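You operate a simulated robot arm through the tools that you are given. There is no shell and no other tool. Be economical: measure what you need, move in short steps, check, and stop when the job is done.

Carry out the task below with a simulated two-armed robot. There is one attempt and no reset: what you move stays moved.

TASK
Pick up the bag marked "Clean cloths" from the slatted hop-up deck with one hand, pass it to the other hand and put it on the top of the tool box.

Only the result counts: the job must be done as asked and must still hold three seconds after the hand-in. Knocking over, shifting, dropping, spilling or breaking anything else fails it. Flat cloth is picked up by pressing the open fingertips on it (5 to 10 N) and closing them slowly along it; thin cloth reads only 2 to 8 mm in the jaws.

THE ROBOT
Two 7-joint arms with two-finger parallel grippers on one trunk, on a base that drives. Base frame: it is fixed to the floor where the robot stands at the start and does not move with it; the origin is under the middle of the robot, x ahead of it, y to its left, z up. Readings come in m, degrees, newtons and seconds.
The left shoulder is at the start at [0.042, 0.383, 1.016], the right one opposite. With the tool pointing down near the work surface each hand reaches from about 0.1 to 0.84 m from the robot's upright axis, wherever it stands, measured 20 degrees to its own side. Places, roughly: top of the tool box [1.2, 1.3, 0.7]. Payload 4.4 kg a hand.
The tool frame of a hand sits at the grasp point between the pads (the TCP): z along the fingers, y along the line on which they close. The tips reach 0.023 m beyond it. Largest opening 0.094 m; finger width 0.038, thickness 0.01; the body of the gripper, 0.054 by 0.096 m, starts 0.039 m behind the TCP.
Orientation is told as [roll, pitch, yaw] about the base's x, y, z axes, in that order, counted from this pose: with the fingers straight down and closing along the base's y, the tool's x points along the base's -x, its y along +y and its z along -z.

THE INTERFACE
- The arms move only by the tool drive_tool. It takes "left_plan", "right_plan" or both (then of equal length, played together; a hand with none holds still); each is a list of rows, each a list of 2 entries, a list of its own where there are three numbers: the shift along the base's x, y, z in units of 40 mm (1.0 is 40 mm), then the turn, a rotation vector about the base's x, y, z in units of 5 degrees (1.0 is 5 degrees). In form: [[[x, y, z], [ax, ay, az]], ...]. A call has 1 to 8 rows; each row shifts and turns the commanded pose from where the row before left it. "left_fingers" and "right_fingers" are, for a hand that has rows, the finger opening in m, from 0 to 0.094, set as the call begins (left out, the last holds). A call with a number of a shift or a turn outside -1 to 1 is refused whole. A row lasts 0.2 s, in which the tool goes at most 0.05 m and 8.6 degrees; a call with a longer step from one row to the next is refused whole, and so is a gripper value outside its range. Where a pose cannot be reached the arm comes as near as it can. A force on the tool above 40 N (or 10 N above the force at the start of the call, whichever is more), or a blocked arm, ends the call early, and 0.2 s more pass. The fingers move at their own pace (about 0.108 m/s each) and stop on an object; they squeeze with about 28 N. The grip force told is the motor's: it shows also when the fingers shut on nothing. Time passes only in rows, and 0.2 s behind the last, so rows that do not move let the fingers close. It gives the time, the measured TCP pose, the force on the tool (base axes), the opening and the grip force at its end, in the units of the frame above (readings bear some noise), with the torque about the TCP (base axes, N m) and any sound that the robot's microphone picked up.
- Cameras (640 x 400 px; columns grow to the right, rows downward): "scene" is now at [0.1385, 0.1522, 1.1825]; the picture's right is [-0.31, -0.95, 0.02], its down [-0.64, 0.19, -0.74] and it looks along [0.70, -0.24, -0.67] (base axes); focal length 289 px, centre (320, 200). "left" rides on the left gripper at [0.086, -0.016, -0.075] in its tool frame; the picture's right is [0.18, 0.98, 0.00], its down [-0.58, 0.11, -0.81] and it looks along [-0.79, 0.15, 0.59] (tool axes); focal length 243 px, centre (320, 200). "right" rides on the right gripper at [0.086, 0.016, -0.075] in its tool frame; the picture's right is [-0.18, 0.98, 0.00], its down [-0.58, -0.11, -0.81] and it looks along [-0.79, -0.15, 0.59] (tool axes); focal length 243 px, centre (320, 200). There is no depth. A picture from a camera that has moved, and an enlarged one, comes with that camera's place and axes in the base frame and with its lens.
- snapshot(camera): a new picture of that camera. No time passes.
- slide_trunk(by): slides the trunk up (or, below 0, down) by that many m; the arms and the scene camera ride with it, the base frame stays. It gives what a move gives, with no picture.
- steer(legs): drives the robot by 1 to 6 legs, each [ahead, left, turn to the left] in m, m and degrees, along the robot's own axes; the way and the turn of a leg run together, so that a leg with both is an arc; at most 1.5 m and 180 degrees a leg. The arms and the cameras ride along, it lands a little off, and it stops where it bumps. It gives what a move gives.
- turn_head(pan, tilt): turns the head with the scene camera to pan (to the left, within 80 degrees either way) and tilt (down, from -29 to 69), counted from straight ahead of the robot. It gives what a move gives.
- close_up(camera, box): a new picture of the part [left, top, right, bottom] of that camera's present view, enlarged. No time passes.
- hand_in(): hands the job in; it is judged then, once.

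Work in short steps. Places have to be worked out from the pictures, the camera data and where the tool is seen: move nearer, look again, correct. Check each grasp and each placing, and mend what went wrong. You have 120 turns and 92 pictures in all, those below and enlarged ones among them. Open the grippers and draw the arms clear of the work before you hand the job in, unless the task says otherwise; then end with one line.

The tools are called after "Call:" as name(argument=value, ...) on one line, values as JSON. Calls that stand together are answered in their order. drive_tool: Moves the arms, as the interface text tells. Its arguments: {"type":"object","properties":{"left_plan":{"type":"array","items":{"type":"array"}},"left_fingers":{"type":"number"},"right_plan":{"type":"array","items":{"type":"array"}},"right_fingers":{"type":"number"}},"required":[]} The other tools are called the same way: slide_trunk (by) slides the trunk up or down; steer (legs) drives the base; turn_head (pan, tilt) turns the head that bears the scene camera; snapshot (camera) takes a picture; close_up (camera, box) takes an enlarged picture of a part of a camera's view; hand_in () hands the job in.

At the start:

```text
t: 0.0
left_tcp_pos: [0.3474, 0.1975, 0.8267]
left_tcp_rot: [-1.3, -0.6, 0.0]
left_force: [0.8, -0.1, -0.5]
left_moment: [0.0, -0.01, -0.01]
left_finger_gap: 0.0937
left_finger_force: 0.2
right_tcp_pos: [0.4243, -0.1005, 0.7804]
right_tcp_rot: [-0.6, -0.2, 0.5]
right_force: [1.1, -0.8, -0.4]
right_moment: [-0.01, 0.03, -0.04]
right_finger_gap: 0.0941
right_finger_force: 0.1
trunk travel left (down, up): [-0.1, 0.463]
robot x, y, heading: [-0.0008, 0.1581, 0.0]
head pan, tilt: [-18.0, 43.1]
```

scene: 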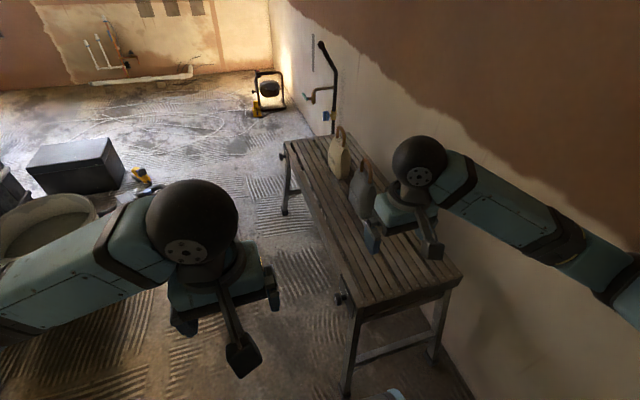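
right: 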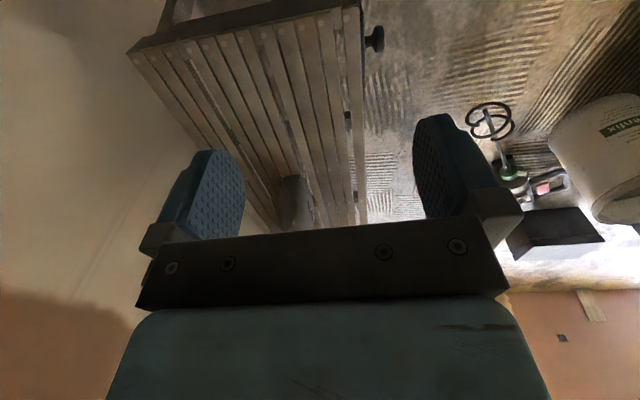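
left: 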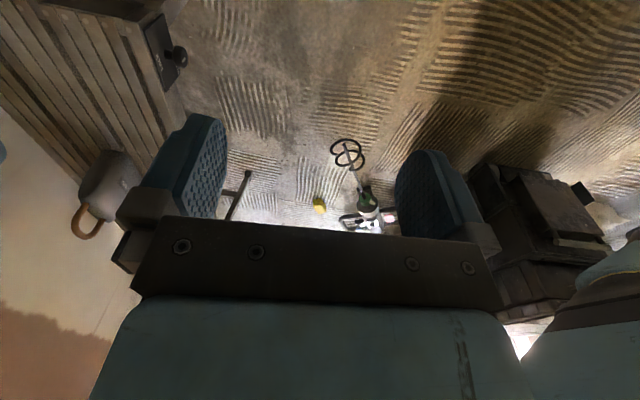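

The scene shows two bags on the slatted deck ahead and to the right; I enlarge to read the marks.

Call:
close_up(camera="scene", box=[270, 110, 450, 270])

Call:
close_up(camera="scene", box=[0, 110, 200, 270])

```text
2.50 times, centred on (360, 190) of scene
camera zoom: at [0.1385, 0.1522, 1.1825], right [-0.31, -0.95, 0.02], down [-0.64, 0.19, -0.74], along [0.7, -0.24, -0.67], focal length 723 px, centre (220, 225)
```

zoom: 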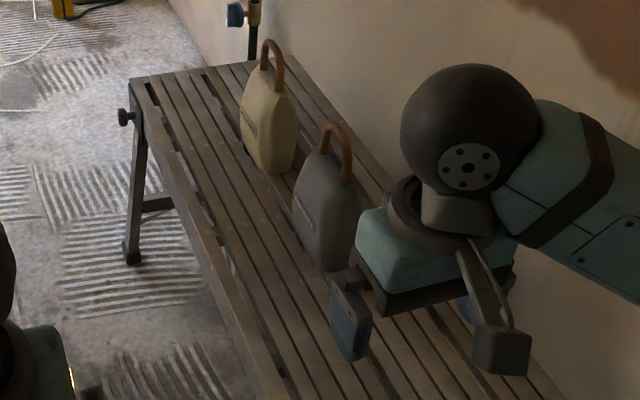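

```text
2.50 times, centred on (100, 190) of scene
camera zoom: at [0.1385, 0.1522, 1.1825], right [-0.31, -0.95, 0.02], down [-0.64, 0.19, -0.74], along [0.7, -0.24, -0.67], focal length 723 px, centre (870, 225)
```

zoom: 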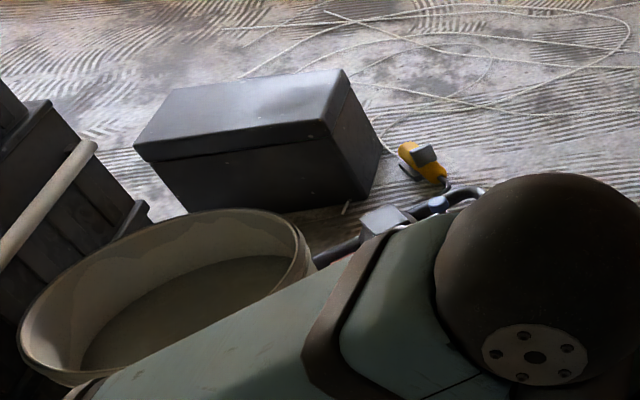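

I look left for the tool box, then come back to the bags.

Call:
turn_head(pan=45, tilt=30)

Call:
snapshot(camera="scene")

```text
t: 1.3
left_tcp_pos: [0.349, 0.1964, 0.8248]
left_tcp_rot: [-1.2, -0.3, 0.0]
left_force: [-0.3, -0.1, -0.7]
left_moment: [0.0, 0.0, -0.02]
left_finger_gap: 0.0942
left_finger_force: 0.0
right_tcp_pos: [0.4275, -0.0995, 0.778]
right_tcp_rot: [-0.4, 0.0, 0.5]
right_force: [-0.3, -0.4, 0.5]
right_moment: [-0.01, 0.01, 0.04]
right_finger_gap: 0.0939
right_finger_force: 0.1
trunk travel left (down, up): [-0.1, 0.463]
robot x, y, heading: [0.0004, 0.1558, 0.0]
head pan, tilt: [45.0, 30.0]
```

```text
86 pictures are left
camera scene: at [0.1281, 0.2399, 1.1997], right [0.71, -0.71, 0.02], down [-0.35, -0.37, -0.86], along [0.62, 0.6, -0.51], focal length 289 px, centre (320, 200)
```

scene: 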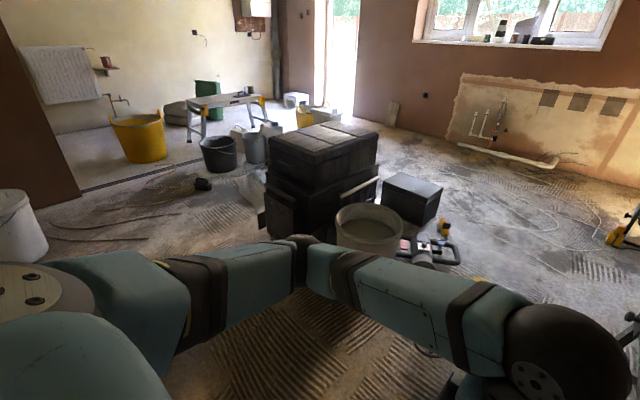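

The tool box is the black chest near [1.15, 1.2, 0.7]. Now I draw the right hand back and look at the bags again.

Call:
drive_tool(right_plan=[[[-1, 0, 0.5], [0, 0, 0]], [[-1, 0, 0.5], [0, 0, 0]], [[-1, 0, 0.5], [0, 0, 0]], [[-1, 0, 0.5], [0, 0, 0]]])

Call:
turn_head(pan=-25, tilt=40)

Call:
snapshot(camera="scene")

Call:
close_up(camera="scene", box=[250, 110, 370, 230])

```text
t: 2.5
left_tcp_pos: [0.3479, 0.2284, 0.8288]
left_tcp_rot: [-0.6, -0.3, -0.2]
left_force: [0.2, -0.9, 0.3]
left_moment: [0.04, 0.01, 0.0]
left_finger_gap: 0.0938
left_finger_force: 0.2
right_tcp_pos: [0.3335, -0.0546, 0.8476]
right_tcp_rot: [0.8, 0.7, 1.0]
right_force: [0.4, -0.5, 0.4]
right_moment: [-0.01, 0.0, 0.02]
right_finger_gap: 0.0938
right_finger_force: 0.0
right hand out of reach, approached as far as the arm can: row 3, 4
trunk travel left (down, up): [-0.1, 0.463]
robot x, y, heading: [0.0009, 0.1925, -0.2]
head pan, tilt: [45.0, 30.0]
stopped in row 4 (right hand): the arm was blocked; the commanded pose is now the measured one
```

```text
t: 3.9
left_tcp_pos: [0.3481, 0.2289, 0.8265]
left_tcp_rot: [-1.0, -0.4, 0.0]
left_force: [0.7, 0.4, 0.1]
left_moment: [-0.03, 0.01, -0.01]
left_finger_gap: 0.0941
left_finger_force: 0.0
right_tcp_pos: [0.3336, -0.0557, 0.8451]
right_tcp_rot: [0.7, 0.6, 0.9]
right_force: [-0.1, 0.2, -0.7]
right_moment: [-0.01, 0.04, 0.01]
right_finger_gap: 0.0938
right_finger_force: 0.1
trunk travel left (down, up): [-0.1, 0.463]
robot x, y, heading: [-0.0011, 0.1905, -0.0]
head pan, tilt: [-25.0, 40.0]
```

```text
85 pictures are left
camera scene: at [0.1402, 0.1701, 1.1865], right [-0.42, -0.91, 0.01], down [-0.58, 0.26, -0.77], along [0.7, -0.33, -0.63], focal length 289 px, centre (320, 200)
```

scene: 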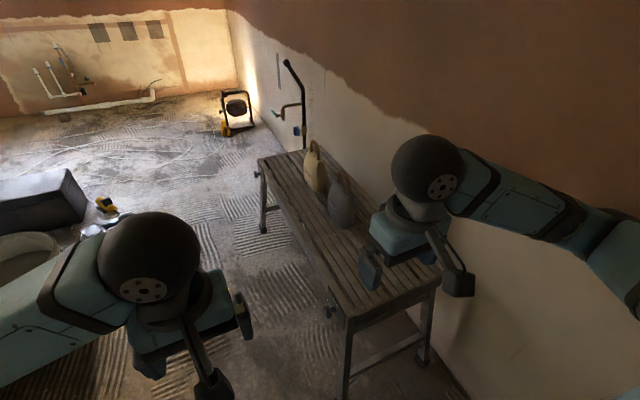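

```text
3.33 times, centred on (310, 170) of scene
camera zoom: at [0.1402, 0.1701, 1.1865], right [-0.42, -0.91, 0.01], down [-0.58, 0.26, -0.77], along [0.7, -0.33, -0.63], focal length 964 px, centre (353, 300)
```

zoom: 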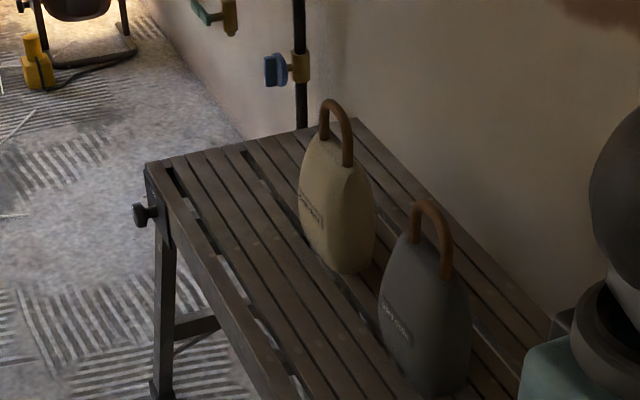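

The right elbow met the wall, so I drive away from the wall and turn to face the deck (about z 0.53, x 0.44–1.2, y −0.05…−0.35) obliquely, with the trunk a little higher.

Call:
slide_trunk(by=0.1)

Call:
steer(legs=[[0, 0.22, 0], [0.35, 0, 0], [0, 0, -60]])

Call:
turn_head(pan=0, tilt=45)

Call:
snapshot(camera="scene")

```text
t: 5.3
left_tcp_pos: [0.3549, 0.2261, 0.9212]
left_tcp_rot: [-0.5, 0.1, 0.0]
left_force: [-0.4, 0.5, -0.2]
left_moment: [0.01, 0.01, -0.04]
left_finger_gap: 0.094
left_finger_force: 0.0
right_tcp_pos: [0.3392, -0.054, 0.9404]
right_tcp_rot: [1.7, 1.2, 1.6]
right_force: [0.0, 0.2, 0.8]
right_moment: [0.0, -0.03, -0.05]
right_finger_gap: 0.094
right_finger_force: 0.1
trunk travel left (down, up): [-0.2, 0.363]
robot x, y, heading: [0.0028, 0.1947, 0.1]
head pan, tilt: [-25.0, 40.0]
```

```text
t: 12.3
left_tcp_pos: [0.5497, 0.1162, 0.924]
left_tcp_rot: [0.0, 0.0, -60.1]
left_force: [0.2, -0.4, 0.9]
left_moment: [-0.02, -0.02, 0.0]
left_finger_gap: 0.094
left_finger_force: 0.1
right_tcp_pos: [0.2976, -0.0144, 0.9386]
right_tcp_rot: [1.6, 1.0, -58.9]
right_force: [0.4, 0.4, 0.6]
right_moment: [-0.03, 0.02, 0.02]
right_finger_gap: 0.0939
right_finger_force: 0.1
trunk travel left (down, up): [-0.2, 0.363]
robot x, y, heading: [0.3475, 0.4094, -60.2]
head pan, tilt: [-25.0, 40.0]
```

```text
t: 13.2
left_tcp_pos: [0.5501, 0.1164, 0.9242]
left_tcp_rot: [0.0, -0.1, -60.1]
left_force: [-0.6, 0.0, 0.0]
left_moment: [-0.01, -0.02, -0.01]
left_finger_gap: 0.0941
left_finger_force: 0.1
right_tcp_pos: [0.2974, -0.0142, 0.9383]
right_tcp_rot: [1.5, 1.1, -59.0]
right_force: [0.4, 0.2, 0.2]
right_moment: [-0.03, 0.02, -0.02]
right_finger_gap: 0.0942
right_finger_force: 0.0
trunk travel left (down, up): [-0.2, 0.363]
robot x, y, heading: [0.3518, 0.4051, -60.0]
head pan, tilt: [0.0, 45.0]
```

```text
83 pictures are left
camera scene: at [0.4261, 0.2782, 1.2778], right [-0.87, -0.5, 0.0], down [-0.35, 0.61, -0.71], along [0.35, -0.61, -0.71], focal length 289 px, centre (320, 200)
```

scene: 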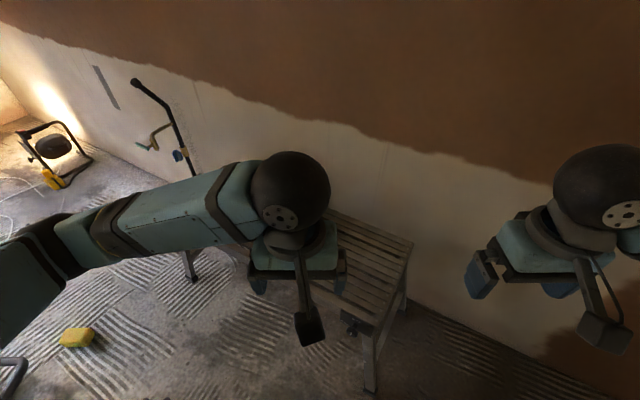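

The left arm hides the bags; I look with the left hand's camera.

Call:
snapshot(camera="left")

```text
82 pictures are left
camera left: at [0.4916, 0.1836, 0.998], right [0.76, 0.65, 0.0], down [0.38, -0.45, 0.81], along [0.52, -0.61, -0.59], focal length 243 px, centre (320, 200)
```

left: 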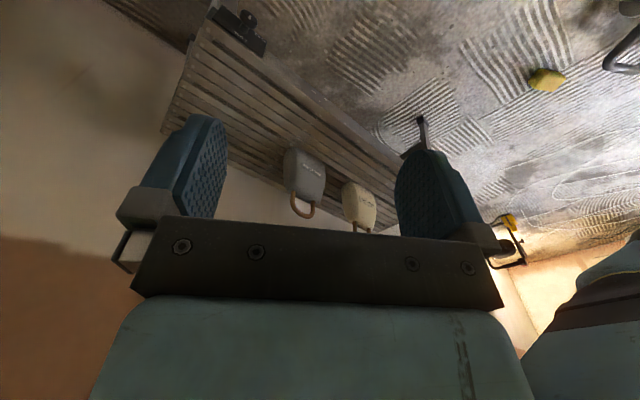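

Call:
close_up(camera="left", box=[270, 135, 390, 235])

```text
4.00 times, centred on (330, 185) of left
camera zoom: at [0.4916, 0.1836, 0.998], right [0.76, 0.65, 0.0], down [0.38, -0.45, 0.81], along [0.52, -0.61, -0.59], focal length 970 px, centre (280, 260)
```

zoom: 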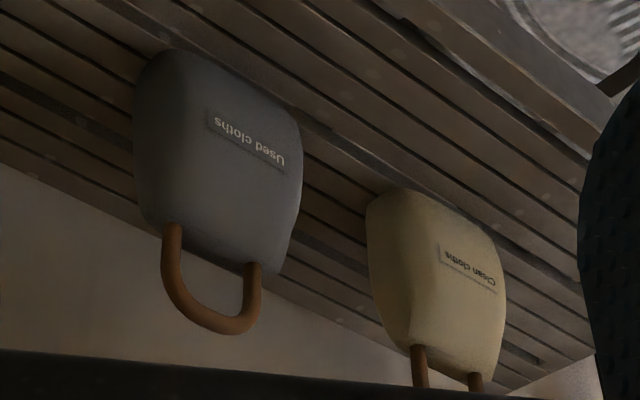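

The beige bag is "Clean cloths" (about [0.94, −0.18], base 0.54, handle top ~0.74, wide side ~17° from x). I plan to grip its handle from above with the left hand, then hand over to the right. First I drive a little nearer and turn the left hand's yaw in the air to see whether it gets there.

Call:
steer(legs=[[0.1, 0.13, 0]])

Call:
drive_tool(left_plan=[[[0, 0, 0], [0, 0, 1]], [[0, 0, 0], [0, 0, 1]], [[0, 0, 0], [0, 0, 1]], [[0, 0, 0], [0, 0, 1]], [[0, 0, 0], [0, 0, 1]], [[0, 0, 0], [0, 0, 1]], [[0, 0, 0], [0, 0, 1]], [[0, 0, 0], [0, 0, 1]]])

Call:
drive_tool(left_plan=[[[0, 0, 0], [0, 0, 1]], [[0, 0, 0], [0, 0, 1]], [[0, 0, 0], [0, 0, 1]], [[0, 0, 0], [0, 0, 1]], [[0, 0, 0], [0, 0, 1]], [[0, 0, 0], [0, 0, 1]], [[0, 0, 0], [0, 0, 1]], [[0, 0, 0], [0, 0, 0]]])

Call:
snapshot(camera="scene")

Call:
snapshot(camera="left")

```text
t: 15.0
left_tcp_pos: [0.7144, 0.094, 0.9241]
left_tcp_rot: [0.0, 0.0, -59.9]
left_force: [-0.3, 1.1, 0.3]
left_moment: [0.0, 0.03, -0.03]
left_finger_gap: 0.094
left_finger_force: 0.0
right_tcp_pos: [0.4623, -0.0351, 0.9385]
right_tcp_rot: [1.5, 1.0, -58.8]
right_force: [0.4, 0.4, -0.3]
right_moment: [0.02, 0.0, -0.02]
right_finger_gap: 0.0941
right_finger_force: 0.0
trunk travel left (down, up): [-0.2, 0.363]
robot x, y, heading: [0.5142, 0.387, -60.2]
head pan, tilt: [0.0, 45.0]
```

```text
t: 16.8
left_tcp_pos: [0.7137, 0.0949, 0.9238]
left_tcp_rot: [0.0, -0.1, -19.7]
left_force: [0.2, 0.2, 0.8]
left_moment: [-0.01, 0.0, -0.01]
left_finger_gap: 0.0938
left_finger_force: 0.2
right_tcp_pos: [0.4616, -0.036, 0.9397]
right_tcp_rot: [1.5, 1.0, -58.9]
right_force: [-0.5, -0.2, 0.4]
right_moment: [0.0, -0.01, 0.02]
right_finger_gap: 0.0938
right_finger_force: 0.1
trunk travel left (down, up): [-0.2, 0.363]
robot x, y, heading: [0.5127, 0.3871, -59.8]
head pan, tilt: [0.0, 45.0]
```

```text
t: 18.6
left_tcp_pos: [0.7253, 0.0849, 0.9156]
left_tcp_rot: [0.0, 0.1, 14.9]
left_force: [0.1, -0.2, 0.0]
left_moment: [-0.03, 0.0, -0.02]
left_finger_gap: 0.0938
left_finger_force: 0.0
left hand out of reach, approached as far as the arm can: row 7
right_tcp_pos: [0.4615, -0.0354, 0.939]
right_tcp_rot: [1.6, 0.9, -58.8]
right_force: [0.1, 0.1, 0.0]
right_moment: [-0.01, -0.01, -0.03]
right_finger_gap: 0.0941
right_finger_force: 0.0
trunk travel left (down, up): [-0.2, 0.363]
robot x, y, heading: [0.5143, 0.3897, -60.0]
head pan, tilt: [0.0, 45.0]
```

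```text
80 pictures are left
camera scene: at [0.5896, 0.257, 1.2778], right [-0.87, -0.5, 0.0], down [-0.35, 0.61, -0.71], along [0.35, -0.61, -0.71], focal length 289 px, centre (320, 200)
```

scene: 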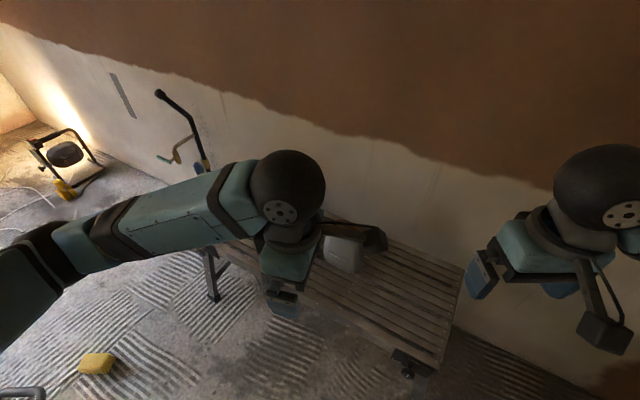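

```text
79 pictures are left
camera left: at [0.6444, 0.0475, 0.9897], right [-0.43, 0.9, 0.0], down [0.54, 0.26, 0.8], along [0.73, 0.35, -0.59], focal length 243 px, centre (320, 200)
```

left: 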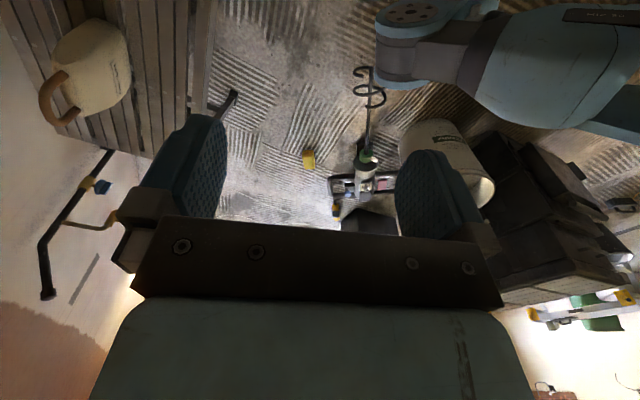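

Yaw is near its limit here, so I turn the robot 15° left for slack, and take a closer look at the bag with the left camera.

Call:
steer(legs=[[0, 0, 15]])

Call:
drive_tool(left_plan=[[[0, -0.5, 0.3], [0, 0, -1]], [[0, -0.5, 0.3], [0, 0, -1]], [[0, -0.5, 0.3], [0, 0, -1]], [[0, -0.5, 0.3], [0, 0, -1]], [[0, 0, 0.3], [0, 0, -1]], [[0, 0, 0.3], [0, 0, -1]]])

Call:
snapshot(camera="left")

```text
t: 19.9
left_tcp_pos: [0.7963, 0.1488, 0.9141]
left_tcp_rot: [-0.1, 0.2, 29.8]
left_force: [0.1, 0.7, -0.5]
left_moment: [0.04, 0.01, 0.03]
left_finger_gap: 0.094
left_finger_force: 0.2
right_tcp_pos: [0.5726, -0.0339, 0.9387]
right_tcp_rot: [1.5, 1.0, -43.8]
right_force: [0.5, -0.3, 0.1]
right_moment: [0.01, 0.01, 0.02]
right_finger_gap: 0.0939
right_finger_force: 0.1
trunk travel left (down, up): [-0.2, 0.363]
robot x, y, heading: [0.509, 0.3895, -45.0]
head pan, tilt: [0.0, 45.0]
```

```text
t: 21.3
left_tcp_pos: [0.7964, 0.0686, 0.9871]
left_tcp_rot: [0.1, 0.2, -0.3]
left_force: [-0.1, 0.4, -0.7]
left_moment: [-0.01, 0.02, 0.02]
left_finger_gap: 0.094
left_finger_force: 0.0
right_tcp_pos: [0.5717, -0.0356, 0.9386]
right_tcp_rot: [1.6, 1.0, -43.9]
right_force: [0.5, 0.0, -0.2]
right_moment: [0.03, 0.02, 0.01]
right_finger_gap: 0.094
right_finger_force: 0.1
trunk travel left (down, up): [-0.2, 0.363]
robot x, y, heading: [0.5108, 0.3856, -45.0]
head pan, tilt: [0.0, 45.0]
```

```text
78 pictures are left
camera left: at [0.709, 0.0541, 1.0616], right [-0.18, 0.98, 0.0], down [0.58, 0.11, 0.8], along [0.79, 0.14, -0.59], focal length 243 px, centre (320, 200)
```

left: 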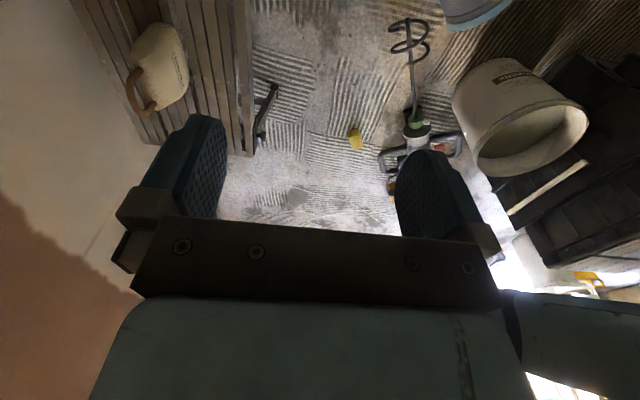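

I bring the left hand behind and in line with the bag (well above it) for a centred view.

Call:
drive_tool(left_plan=[[[-0.3, -1, 0], [0, 0, 0]], [[-0.3, -1, 0], [0, 0, 0]], [[-0.3, -1, 0], [0, 0, 0]], [[-0.3, -1, 0], [0, 0, 0]], [[0, -1, 0], [0, 0, 0]], [[0, -0.5, 0], [0, 0, 0]]])

Call:
snapshot(camera="left")

Call:
snapshot(camera="scene")

```text
t: 22.7
left_tcp_pos: [0.7475, -0.1524, 0.9888]
left_tcp_rot: [0.1, 0.2, -0.2]
left_force: [-0.2, -0.7, -0.2]
left_moment: [-0.01, 0.0, 0.0]
left_finger_gap: 0.0939
left_finger_force: 0.0
right_tcp_pos: [0.5719, -0.0344, 0.9395]
right_tcp_rot: [1.6, 1.0, -43.8]
right_force: [0.0, 0.1, 0.0]
right_moment: [-0.05, -0.03, 0.03]
right_finger_gap: 0.094
right_finger_force: 0.0
trunk travel left (down, up): [-0.2, 0.363]
robot x, y, heading: [0.5143, 0.3851, -44.6]
head pan, tilt: [0.0, 45.0]
```

```text
77 pictures are left
camera left: at [0.6595, -0.1664, 1.0636], right [-0.18, 0.98, 0.0], down [0.58, 0.11, 0.8], along [0.79, 0.15, -0.59], focal length 243 px, centre (320, 200)
```

left: 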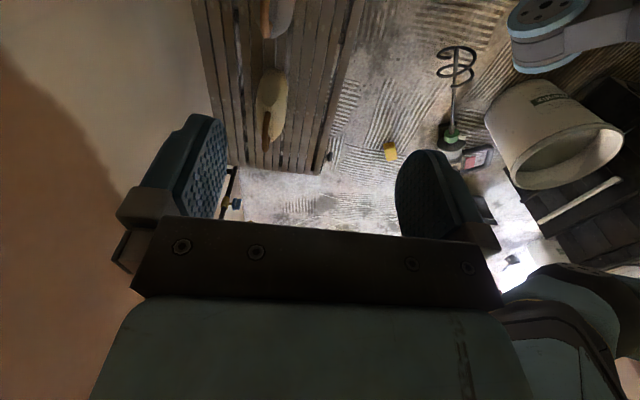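

```text
76 pictures are left
camera scene: at [0.6205, 0.2806, 1.2778], right [-0.71, -0.71, 0.0], down [-0.5, 0.5, -0.71], along [0.5, -0.5, -0.71], focal length 289 px, centre (320, 200)
```

scene: 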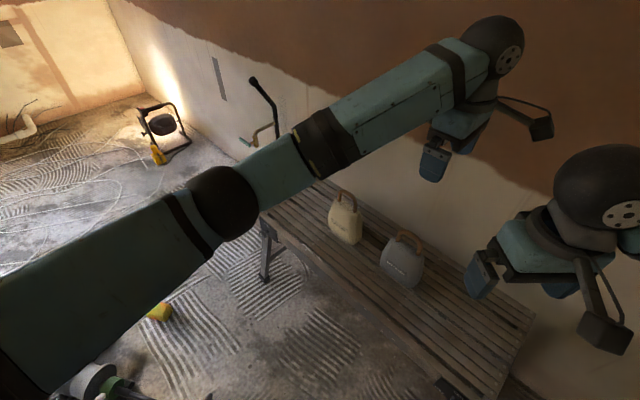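

Now both bags are in clear view; I enlarge both pictures to fix the beige bag's place and turn.

Call:
close_up(camera="scene", box=[310, 170, 430, 290])

Call:
close_up(camera="left", box=[220, 0, 340, 170])

```text
3.33 times, centred on (370, 230) of scene
camera zoom: at [0.6205, 0.2806, 1.2778], right [-0.71, -0.71, 0.0], down [-0.5, 0.5, -0.71], along [0.5, -0.5, -0.71], focal length 964 px, centre (153, 100)
```

zoom: 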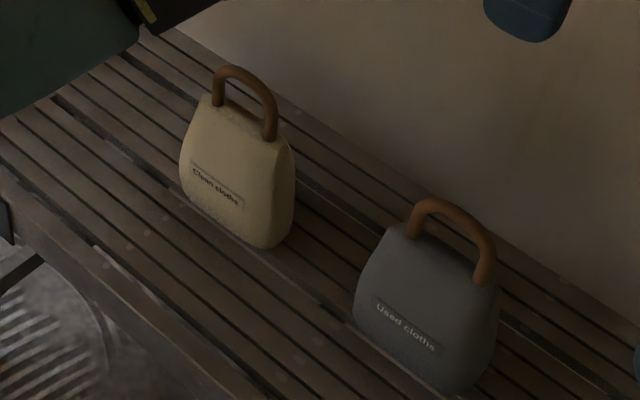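

```text
2.35 times, centred on (280, 85) of left
camera zoom: at [0.6595, -0.1664, 1.0636], right [-0.18, 0.98, 0.0], down [0.58, 0.11, 0.8], along [0.79, 0.15, -0.59], focal length 571 px, centre (414, 471)
```

zoom: 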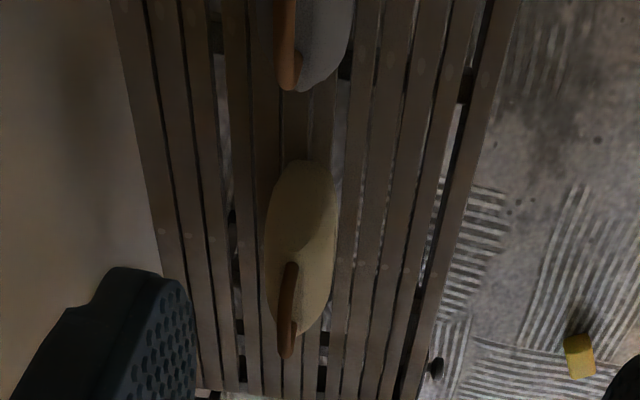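

From the crossing views: handle top ≈ [0.995, −0.212, 0.695], handle running along x, deck ≈ 0.49. I move over it, high, then check.

Call:
drive_tool(left_plan=[[[1, -0.25, 0], [0, 0, 0]], [[1, -0.25, 0], [0, 0, 0]], [[1, -0.25, 0], [0, 0, 0]], [[1, -0.25, 0], [0, 0, 0]], [[1, -0.25, -0.5], [0, 0, 0]], [[1, -0.25, -1], [0, 0, 0]], [[0.1, 0, -1], [0, 0, 0]], [[0, 0, -1], [0, 0, 0]]])

Call:
close_up(camera="scene", box=[280, 120, 440, 290])

Call:
snapshot(camera="left")

Call:
snapshot(camera="right")

```text
refused: row 6 steps farther than a row can; nothing moved
```

```text
2.35 times, centred on (360, 205) of scene
camera zoom: at [0.6205, 0.2806, 1.2778], right [-0.71, -0.71, 0.0], down [-0.5, 0.5, -0.71], along [0.5, -0.5, -0.71], focal length 680 px, centre (226, 188)
```

zoom: 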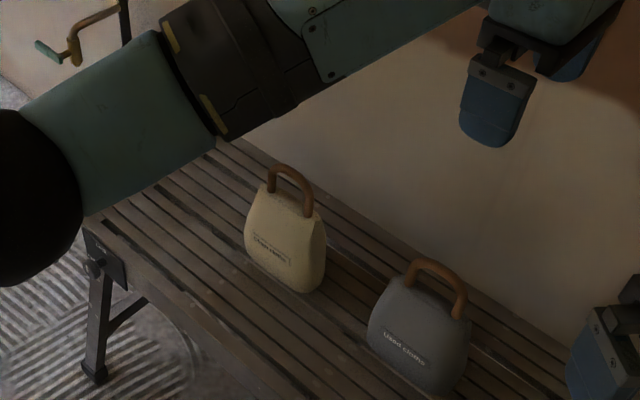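

```text
72 pictures are left
camera left: at [0.6595, -0.1664, 1.0636], right [-0.18, 0.98, 0.0], down [0.58, 0.11, 0.8], along [0.79, 0.15, -0.59], focal length 243 px, centre (320, 200)
```

left: 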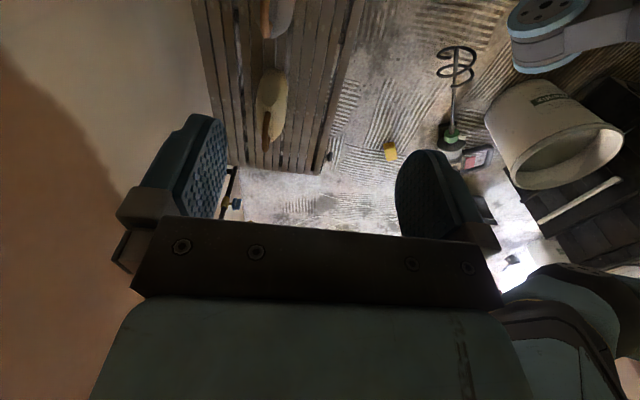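

```text
71 pictures are left
camera right: at [0.5203, 0.0347, 1.0151], right [0.81, 0.58, 0.02], down [0.34, -0.51, 0.79], along [0.47, -0.64, -0.61], focal length 243 px, centre (320, 200)
```

right: 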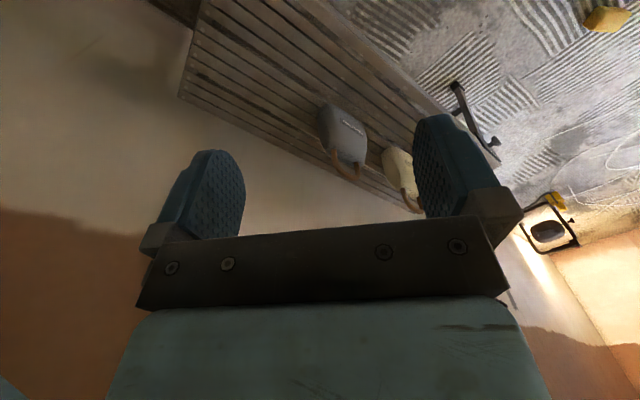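

A row was too long; I redo it with shorter steps.

Call:
drive_tool(left_plan=[[[1, -0.25, 0], [0, 0, 0]], [[1, -0.25, 0], [0, 0, 0]], [[1, -0.25, 0], [0, 0, 0]], [[1, -0.25, 0], [0, 0, 0]], [[1, -0.25, 0], [0, 0, 0]], [[1, -0.25, 0], [0, 0, 0]], [[0.2, 0, -1], [0, 0, 0]], [[0, 0, -1], [0, 0, 0]]])

Call:
drive_tool(left_plan=[[[0, 0, -1], [0, 0, 0]], [[0, 0, -1], [0, 0, 0]], [[0, 0, 0], [0, 0, 0]]])

Call:
close_up(camera="scene", box=[260, 100, 440, 280])

Call:
snapshot(camera="left")

Call:
snapshot(camera="right")

```text
t: 24.5
left_tcp_pos: [0.9954, -0.212, 0.9061]
left_tcp_rot: [0.0, 0.0, -0.3]
left_force: [-0.3, -0.1, -0.2]
left_moment: [0.0, 0.01, 0.02]
left_finger_gap: 0.0938
left_finger_force: 0.2
right_tcp_pos: [0.572, -0.0349, 0.939]
right_tcp_rot: [1.6, 1.0, -43.9]
right_force: [0.0, 0.0, 1.0]
right_moment: [0.03, 0.01, 0.02]
right_finger_gap: 0.0938
right_finger_force: 0.1
trunk travel left (down, up): [-0.2, 0.363]
robot x, y, heading: [0.5135, 0.3829, -44.6]
head pan, tilt: [0.0, 45.0]
```

```text
t: 25.3
left_tcp_pos: [0.9957, -0.2116, 0.827]
left_tcp_rot: [-0.1, 0.2, -0.2]
left_force: [0.4, 0.6, -0.6]
left_moment: [0.02, 0.0, -0.01]
left_finger_gap: 0.094
left_finger_force: 0.0
right_tcp_pos: [0.5731, -0.0346, 0.9389]
right_tcp_rot: [1.5, 1.0, -43.9]
right_force: [-0.3, -0.6, 0.5]
right_moment: [-0.02, 0.02, -0.01]
right_finger_gap: 0.0939
right_finger_force: 0.1
trunk travel left (down, up): [-0.2, 0.363]
robot x, y, heading: [0.5099, 0.3855, -45.2]
head pan, tilt: [0.0, 45.0]
```

```text
2.22 times, centred on (350, 190) of scene
camera zoom: at [0.6207, 0.2808, 1.2778], right [-0.71, -0.71, 0.0], down [-0.5, 0.5, -0.71], along [0.5, -0.5, -0.71], focal length 643 px, centre (253, 222)
```

zoom: 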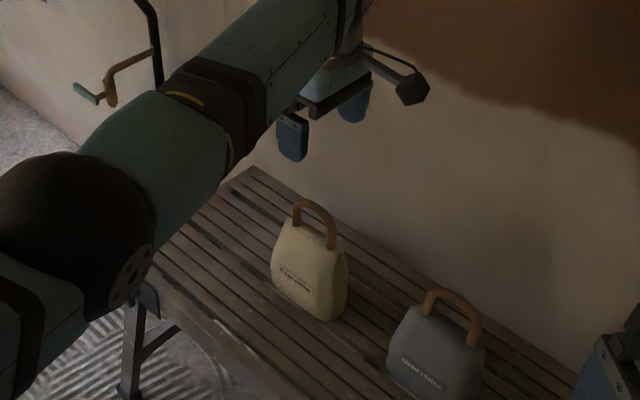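

```text
69 pictures are left
camera left: at [0.9089, -0.2261, 0.9023], right [-0.18, 0.98, 0.0], down [0.58, 0.11, 0.8], along [0.79, 0.14, -0.59], focal length 243 px, centre (320, 200)
```

left: 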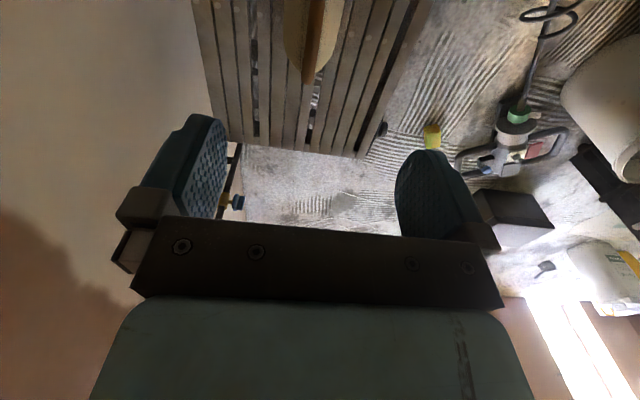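

```text
68 pictures are left
camera right: at [0.5204, 0.0349, 1.0152], right [0.81, 0.58, 0.02], down [0.34, -0.51, 0.79], along [0.47, -0.64, -0.61], focal length 243 px, centre (320, 200)
```

right: 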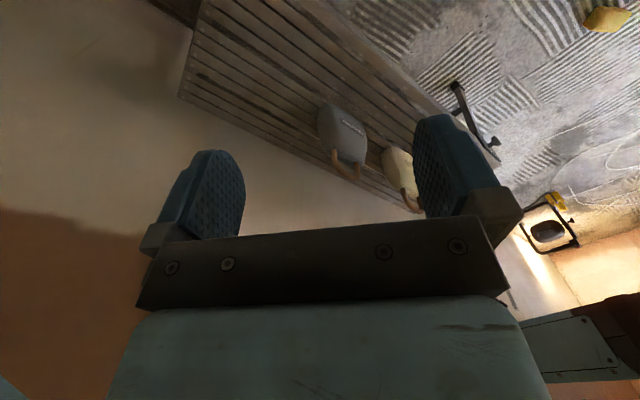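

The handle sits at x 0.965–1.02, y ≈ −0.218, in line with the jaws. I shift 6 mm and descend to z ≈ 0.685, then look.

Call:
drive_tool(left_plan=[[[0, -0.15, -0.8], [0, 0, 0]], [[0, 0, -0.8], [0, 0, 0]], [[0, 0, -0.7], [0, 0, 0]], [[0, 0, -0.6], [0, 0, 0]], [[0, 0, -0.6], [0, 0, 0]], [[0, 0, 0], [0, 0, 0]]])

Call:
close_up(camera="scene", box=[290, 140, 390, 240])

Call:
snapshot(camera="left")

```text
t: 26.7
left_tcp_pos: [0.9919, -0.1954, 0.7251]
left_tcp_rot: [0.1, 0.1, -0.2]
left_force: [1.2, 0.0, 0.3]
left_moment: [-0.01, -0.02, -0.02]
left_finger_gap: 0.094
left_finger_force: 0.0
left hand out of reach, approached as far as the arm can: row 1, 2, 3, 4, 5
right_tcp_pos: [0.5718, -0.0333, 0.9397]
right_tcp_rot: [1.5, 1.0, -43.8]
right_force: [-0.3, 0.3, -0.9]
right_moment: [0.02, 0.02, 0.01]
right_finger_gap: 0.0938
right_finger_force: 0.0
trunk travel left (down, up): [-0.2, 0.363]
robot x, y, heading: [0.5119, 0.3864, -44.8]
head pan, tilt: [0.0, 45.0]
```

```text
4.00 times, centred on (340, 190) of scene
camera zoom: at [0.6207, 0.2808, 1.2778], right [-0.71, -0.71, 0.0], down [-0.5, 0.5, -0.71], along [0.5, -0.5, -0.71], focal length 1157 px, centre (240, 240)
```

zoom: 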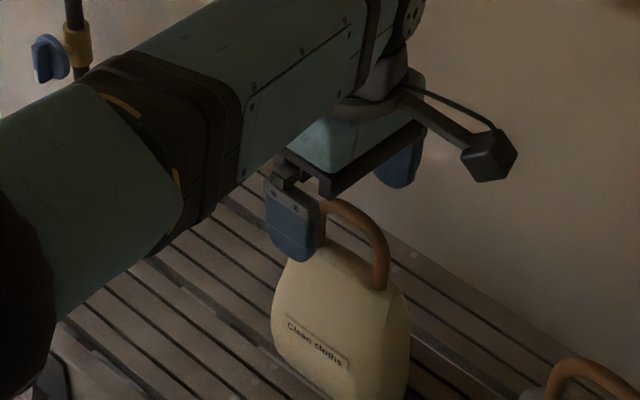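

```text
66 pictures are left
camera left: at [0.904, -0.2098, 0.7991], right [-0.18, 0.98, 0.0], down [0.58, 0.11, 0.8], along [0.79, 0.15, -0.59], focal length 243 px, centre (320, 200)
```

left: 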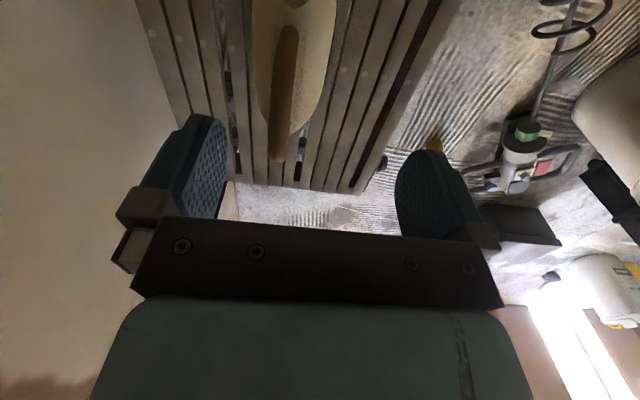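

Out of reach at this trunk height (y fell short). I raise the hand and lower the trunk by 0.1 so the arm can stretch.

Call:
drive_tool(left_plan=[[[0, 0, 1], [0, 0, 0]], [[0, 0, 1], [0, 0, 0]], [[0, 0, 1], [0, 0, 0]], [[0, 0, 0.5], [0, 0, 0]]])

Call:
slide_trunk(by=-0.1)

```text
t: 27.7
left_tcp_pos: [0.992, -0.1939, 0.8635]
left_tcp_rot: [0.0, 0.2, -0.2]
left_force: [-0.8, 0.6, 1.0]
left_moment: [-0.01, 0.0, -0.03]
left_finger_gap: 0.0941
left_finger_force: 0.1
right_tcp_pos: [0.5723, -0.035, 0.9396]
right_tcp_rot: [1.6, 1.0, -43.8]
right_force: [-1.3, 0.2, -0.5]
right_moment: [-0.01, -0.03, -0.02]
right_finger_gap: 0.094
right_finger_force: 0.0
trunk travel left (down, up): [-0.2, 0.363]
robot x, y, heading: [0.5129, 0.3865, -44.8]
head pan, tilt: [0.0, 45.0]
```

```text
t: 29.0
left_tcp_pos: [0.9919, -0.194, 0.7638]
left_tcp_rot: [0.1, 0.2, -0.3]
left_force: [0.1, -0.4, -0.1]
left_moment: [-0.02, 0.01, -0.03]
left_finger_gap: 0.0939
left_finger_force: 0.0
right_tcp_pos: [0.5713, -0.034, 0.8376]
right_tcp_rot: [1.5, 0.9, -43.8]
right_force: [0.3, -0.3, -0.4]
right_moment: [-0.01, 0.0, 0.02]
right_finger_gap: 0.094
right_finger_force: 0.1
trunk travel left (down, up): [-0.1, 0.463]
robot x, y, heading: [0.5143, 0.3869, -44.7]
head pan, tilt: [0.0, 45.0]
```

The commanded pose follows the measured one. From [0.992, −0.194, 0.764] I go to y −0.216 and z 0.682.

Call:
drive_tool(left_plan=[[[0, -0.55, 0], [0, 0, 0]], [[0, 0, -0.7], [0, 0, 0]], [[0, 0, -0.7], [0, 0, 0]], [[0, 0, -0.65], [0, 0, 0]], [[0, 0, 0], [0, 0, 0]]])

Call:
close_up(camera="scene", box=[290, 120, 410, 240])

Call:
snapshot(camera="left")

```text
t: 30.2
left_tcp_pos: [0.99, -0.2114, 0.6808]
left_tcp_rot: [0.0, 0.1, -0.2]
left_force: [-0.1, -0.8, 0.6]
left_moment: [0.02, 0.02, 0.03]
left_finger_gap: 0.0941
left_finger_force: 0.1
left hand out of reach, approached as far as the arm can: row 4
right_tcp_pos: [0.5727, -0.035, 0.8386]
right_tcp_rot: [1.5, 0.9, -43.8]
right_force: [-0.1, -0.1, 0.1]
right_moment: [0.02, 0.0, -0.01]
right_finger_gap: 0.094
right_finger_force: 0.1
trunk travel left (down, up): [-0.1, 0.463]
robot x, y, heading: [0.5103, 0.3873, -45.0]
head pan, tilt: [0.0, 45.0]
```

```text
3.33 times, centred on (350, 180) of scene
camera zoom: at [0.6206, 0.2808, 1.1779], right [-0.71, -0.71, 0.0], down [-0.5, 0.5, -0.71], along [0.5, -0.5, -0.71], focal length 964 px, centre (220, 267)
```

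zoom: 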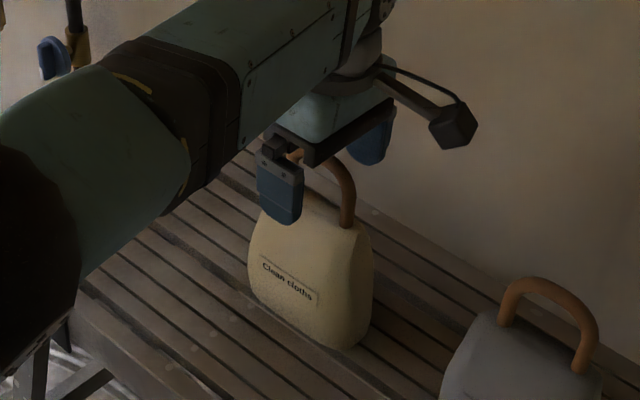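

```text
64 pictures are left
camera left: at [0.9038, -0.2256, 0.756], right [-0.18, 0.98, 0.0], down [0.58, 0.11, 0.8], along [0.79, 0.15, -0.59], focal length 243 px, centre (320, 200)
```

left: 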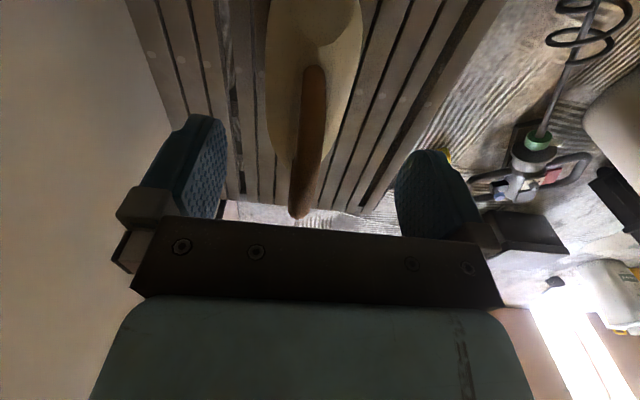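

The handle lies between the fingers (about 6 mm off centre, harmless). I close.

Call:
drive_tool(left_plan=[[[0, 0, 0], [0, 0, 0]], [[0, 0, 0], [0, 0, 0]], [[0, 0, 0], [0, 0, 0]], [[0, 0, 0], [0, 0, 0]]], left_fingers=0.0)

Call:
close_up(camera="scene", box=[290, 120, 410, 240])

```text
t: 31.2
left_tcp_pos: [0.9909, -0.2114, 0.6813]
left_tcp_rot: [0.0, 0.2, -0.2]
left_force: [0.3, -0.9, -0.2]
left_moment: [-0.01, 0.0, 0.05]
left_finger_gap: 0.0114
left_finger_force: 28.6
right_tcp_pos: [0.5728, -0.0335, 0.8389]
right_tcp_rot: [1.4, 1.0, -43.9]
right_force: [0.0, -1.2, 0.4]
right_moment: [0.02, -0.02, 0.03]
right_finger_gap: 0.094
right_finger_force: 0.1
trunk travel left (down, up): [-0.1, 0.463]
robot x, y, heading: [0.5121, 0.3874, -44.8]
head pan, tilt: [0.0, 45.0]
```

```text
3.33 times, centred on (350, 180) of scene
camera zoom: at [0.6207, 0.2807, 1.1778], right [-0.71, -0.71, 0.0], down [-0.5, 0.5, -0.71], along [0.5, -0.5, -0.71], focal length 964 px, centre (220, 267)
```

zoom: 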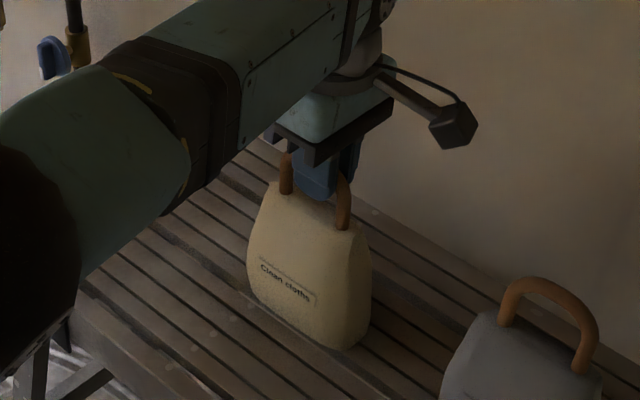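

Gripped (11 mm, 28 N). I lift 0.03 with the arm to see the load, then raise with the trunk.

Call:
drive_tool(left_plan=[[[0, 0.1, 0.4], [0, 0, 0]], [[0, 0.1, 0.4], [0, 0, 0]], [[0, 0, 0], [0, 0, 0]]])

Call:
slide_trunk(by=0.25)

Call:
snapshot(camera="scene")

```text
t: 32.0
left_tcp_pos: [0.9916, -0.203, 0.7127]
left_tcp_rot: [0.0, 0.2, -0.2]
left_force: [0.2, -0.2, -2.9]
left_moment: [0.01, 0.03, 0.02]
left_finger_gap: 0.0116
left_finger_force: 27.9
right_tcp_pos: [0.5728, -0.0349, 0.8405]
right_tcp_rot: [1.5, 1.0, -43.8]
right_force: [-0.5, 0.5, 0.4]
right_moment: [0.05, 0.01, -0.01]
right_finger_gap: 0.0937
right_finger_force: 0.0
trunk travel left (down, up): [-0.1, 0.463]
robot x, y, heading: [0.5133, 0.3852, -44.7]
head pan, tilt: [0.0, 45.0]
```

```text
t: 34.6
left_tcp_pos: [0.9906, -0.2035, 0.9633]
left_tcp_rot: [0.0, 0.2, -0.2]
left_force: [0.2, 0.9, -3.3]
left_moment: [0.03, 0.05, -0.01]
left_finger_gap: 0.0115
left_finger_force: 27.9
right_tcp_pos: [0.5729, -0.0348, 1.089]
right_tcp_rot: [1.5, 1.0, -43.8]
right_force: [-0.4, -0.1, 0.4]
right_moment: [0.01, 0.01, -0.05]
right_finger_gap: 0.0939
right_finger_force: 0.1
trunk travel left (down, up): [-0.35, 0.213]
robot x, y, heading: [0.5138, 0.3855, -44.6]
head pan, tilt: [0.0, 45.0]
```

```text
62 pictures are left
camera scene: at [0.621, 0.2802, 1.4277], right [-0.71, -0.71, 0.0], down [-0.5, 0.5, -0.71], along [0.5, -0.5, -0.71], focal length 289 px, centre (320, 200)
```

scene: 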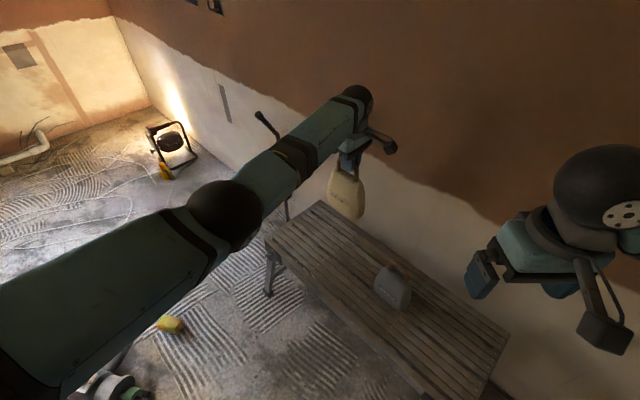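

The bag is up and hangs well (~3 N). I bring it back towards the robot's front and turn the hand to the robot's own heading.

Call:
drive_tool(left_plan=[[[-0.27, 0.84, 0], [0, 0, -1]], [[-0.27, 0.84, 0], [0, 0, -1]], [[-0.27, 0.84, 0], [0, 0, -1]], [[-0.27, 0.84, 0], [0, 0, -1]], [[-0.27, 0.84, 0], [0, 0, -1]], [[-0.27, 0.84, 0], [0, 0, -1]], [[-0.27, 0.84, 0], [0, 0, -1]], [[-0.27, 0.84, 0], [0, 0, -1]]])

Call:
drive_tool(left_plan=[[[0, 0, 0], [0, 0, -1]], [[0, 0, 0], [0, 0, 0]], [[0, 0, 0], [0, 0, 0]], [[0, 0, 0], [0, 0, 0]]])

Call:
snapshot(camera="scene")

Call:
snapshot(camera="right")

Call:
snapshot(camera="left")

```text
t: 36.4
left_tcp_pos: [0.9046, 0.065, 0.9617]
left_tcp_rot: [0.1, 0.2, -40.3]
left_force: [1.1, 0.1, -2.8]
left_moment: [0.01, 0.03, 0.03]
left_finger_gap: 0.0113
left_finger_force: 28.0
right_tcp_pos: [0.5724, -0.0334, 1.089]
right_tcp_rot: [1.5, 0.9, -43.9]
right_force: [1.2, -0.4, 0.2]
right_moment: [-0.06, -0.02, 0.01]
right_finger_gap: 0.0939
right_finger_force: 0.1
trunk travel left (down, up): [-0.35, 0.213]
robot x, y, heading: [0.5147, 0.3879, -45.0]
head pan, tilt: [0.0, 45.0]
```

```text
t: 37.4
left_tcp_pos: [0.9044, 0.0643, 0.9611]
left_tcp_rot: [0.0, 0.2, -45.2]
left_force: [0.1, 1.6, -3.3]
left_moment: [0.04, 0.04, 0.03]
left_finger_gap: 0.0112
left_finger_force: 27.9
right_tcp_pos: [0.573, -0.0357, 1.0889]
right_tcp_rot: [1.5, 1.0, -43.8]
right_force: [-0.2, 0.0, -1.1]
right_moment: [-0.03, 0.02, 0.03]
right_finger_gap: 0.0938
right_finger_force: 0.2
trunk travel left (down, up): [-0.35, 0.213]
robot x, y, heading: [0.5126, 0.3859, -45.0]
head pan, tilt: [0.0, 45.0]
```

```text
61 pictures are left
camera scene: at [0.6209, 0.2805, 1.4278], right [-0.71, -0.71, 0.0], down [-0.5, 0.5, -0.71], along [0.5, -0.5, -0.71], focal length 289 px, centre (320, 200)
```

scene: 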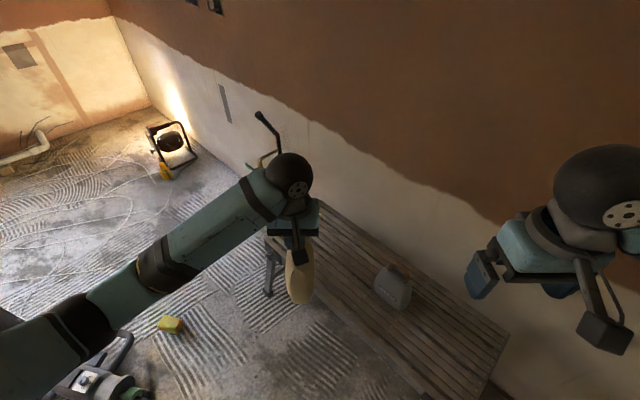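

```text
60 pictures are left
camera right: at [0.5206, 0.0347, 1.165], right [0.81, 0.58, 0.02], down [0.34, -0.51, 0.79], along [0.47, -0.64, -0.61], focal length 243 px, centre (320, 200)
```

right: 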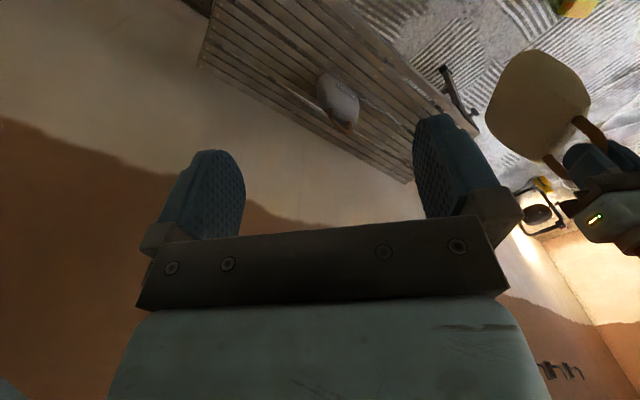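

```text
59 pictures are left
camera left: at [0.8319, 0.1153, 1.0369], right [0.57, 0.82, 0.0], down [0.49, -0.34, 0.8], along [0.66, -0.46, -0.59], focal length 243 px, centre (320, 200)
```

left: 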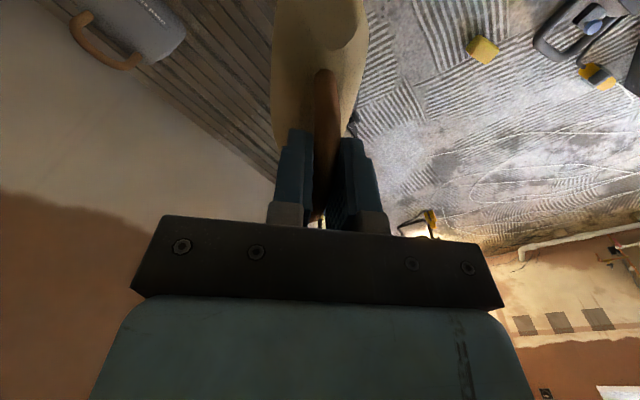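

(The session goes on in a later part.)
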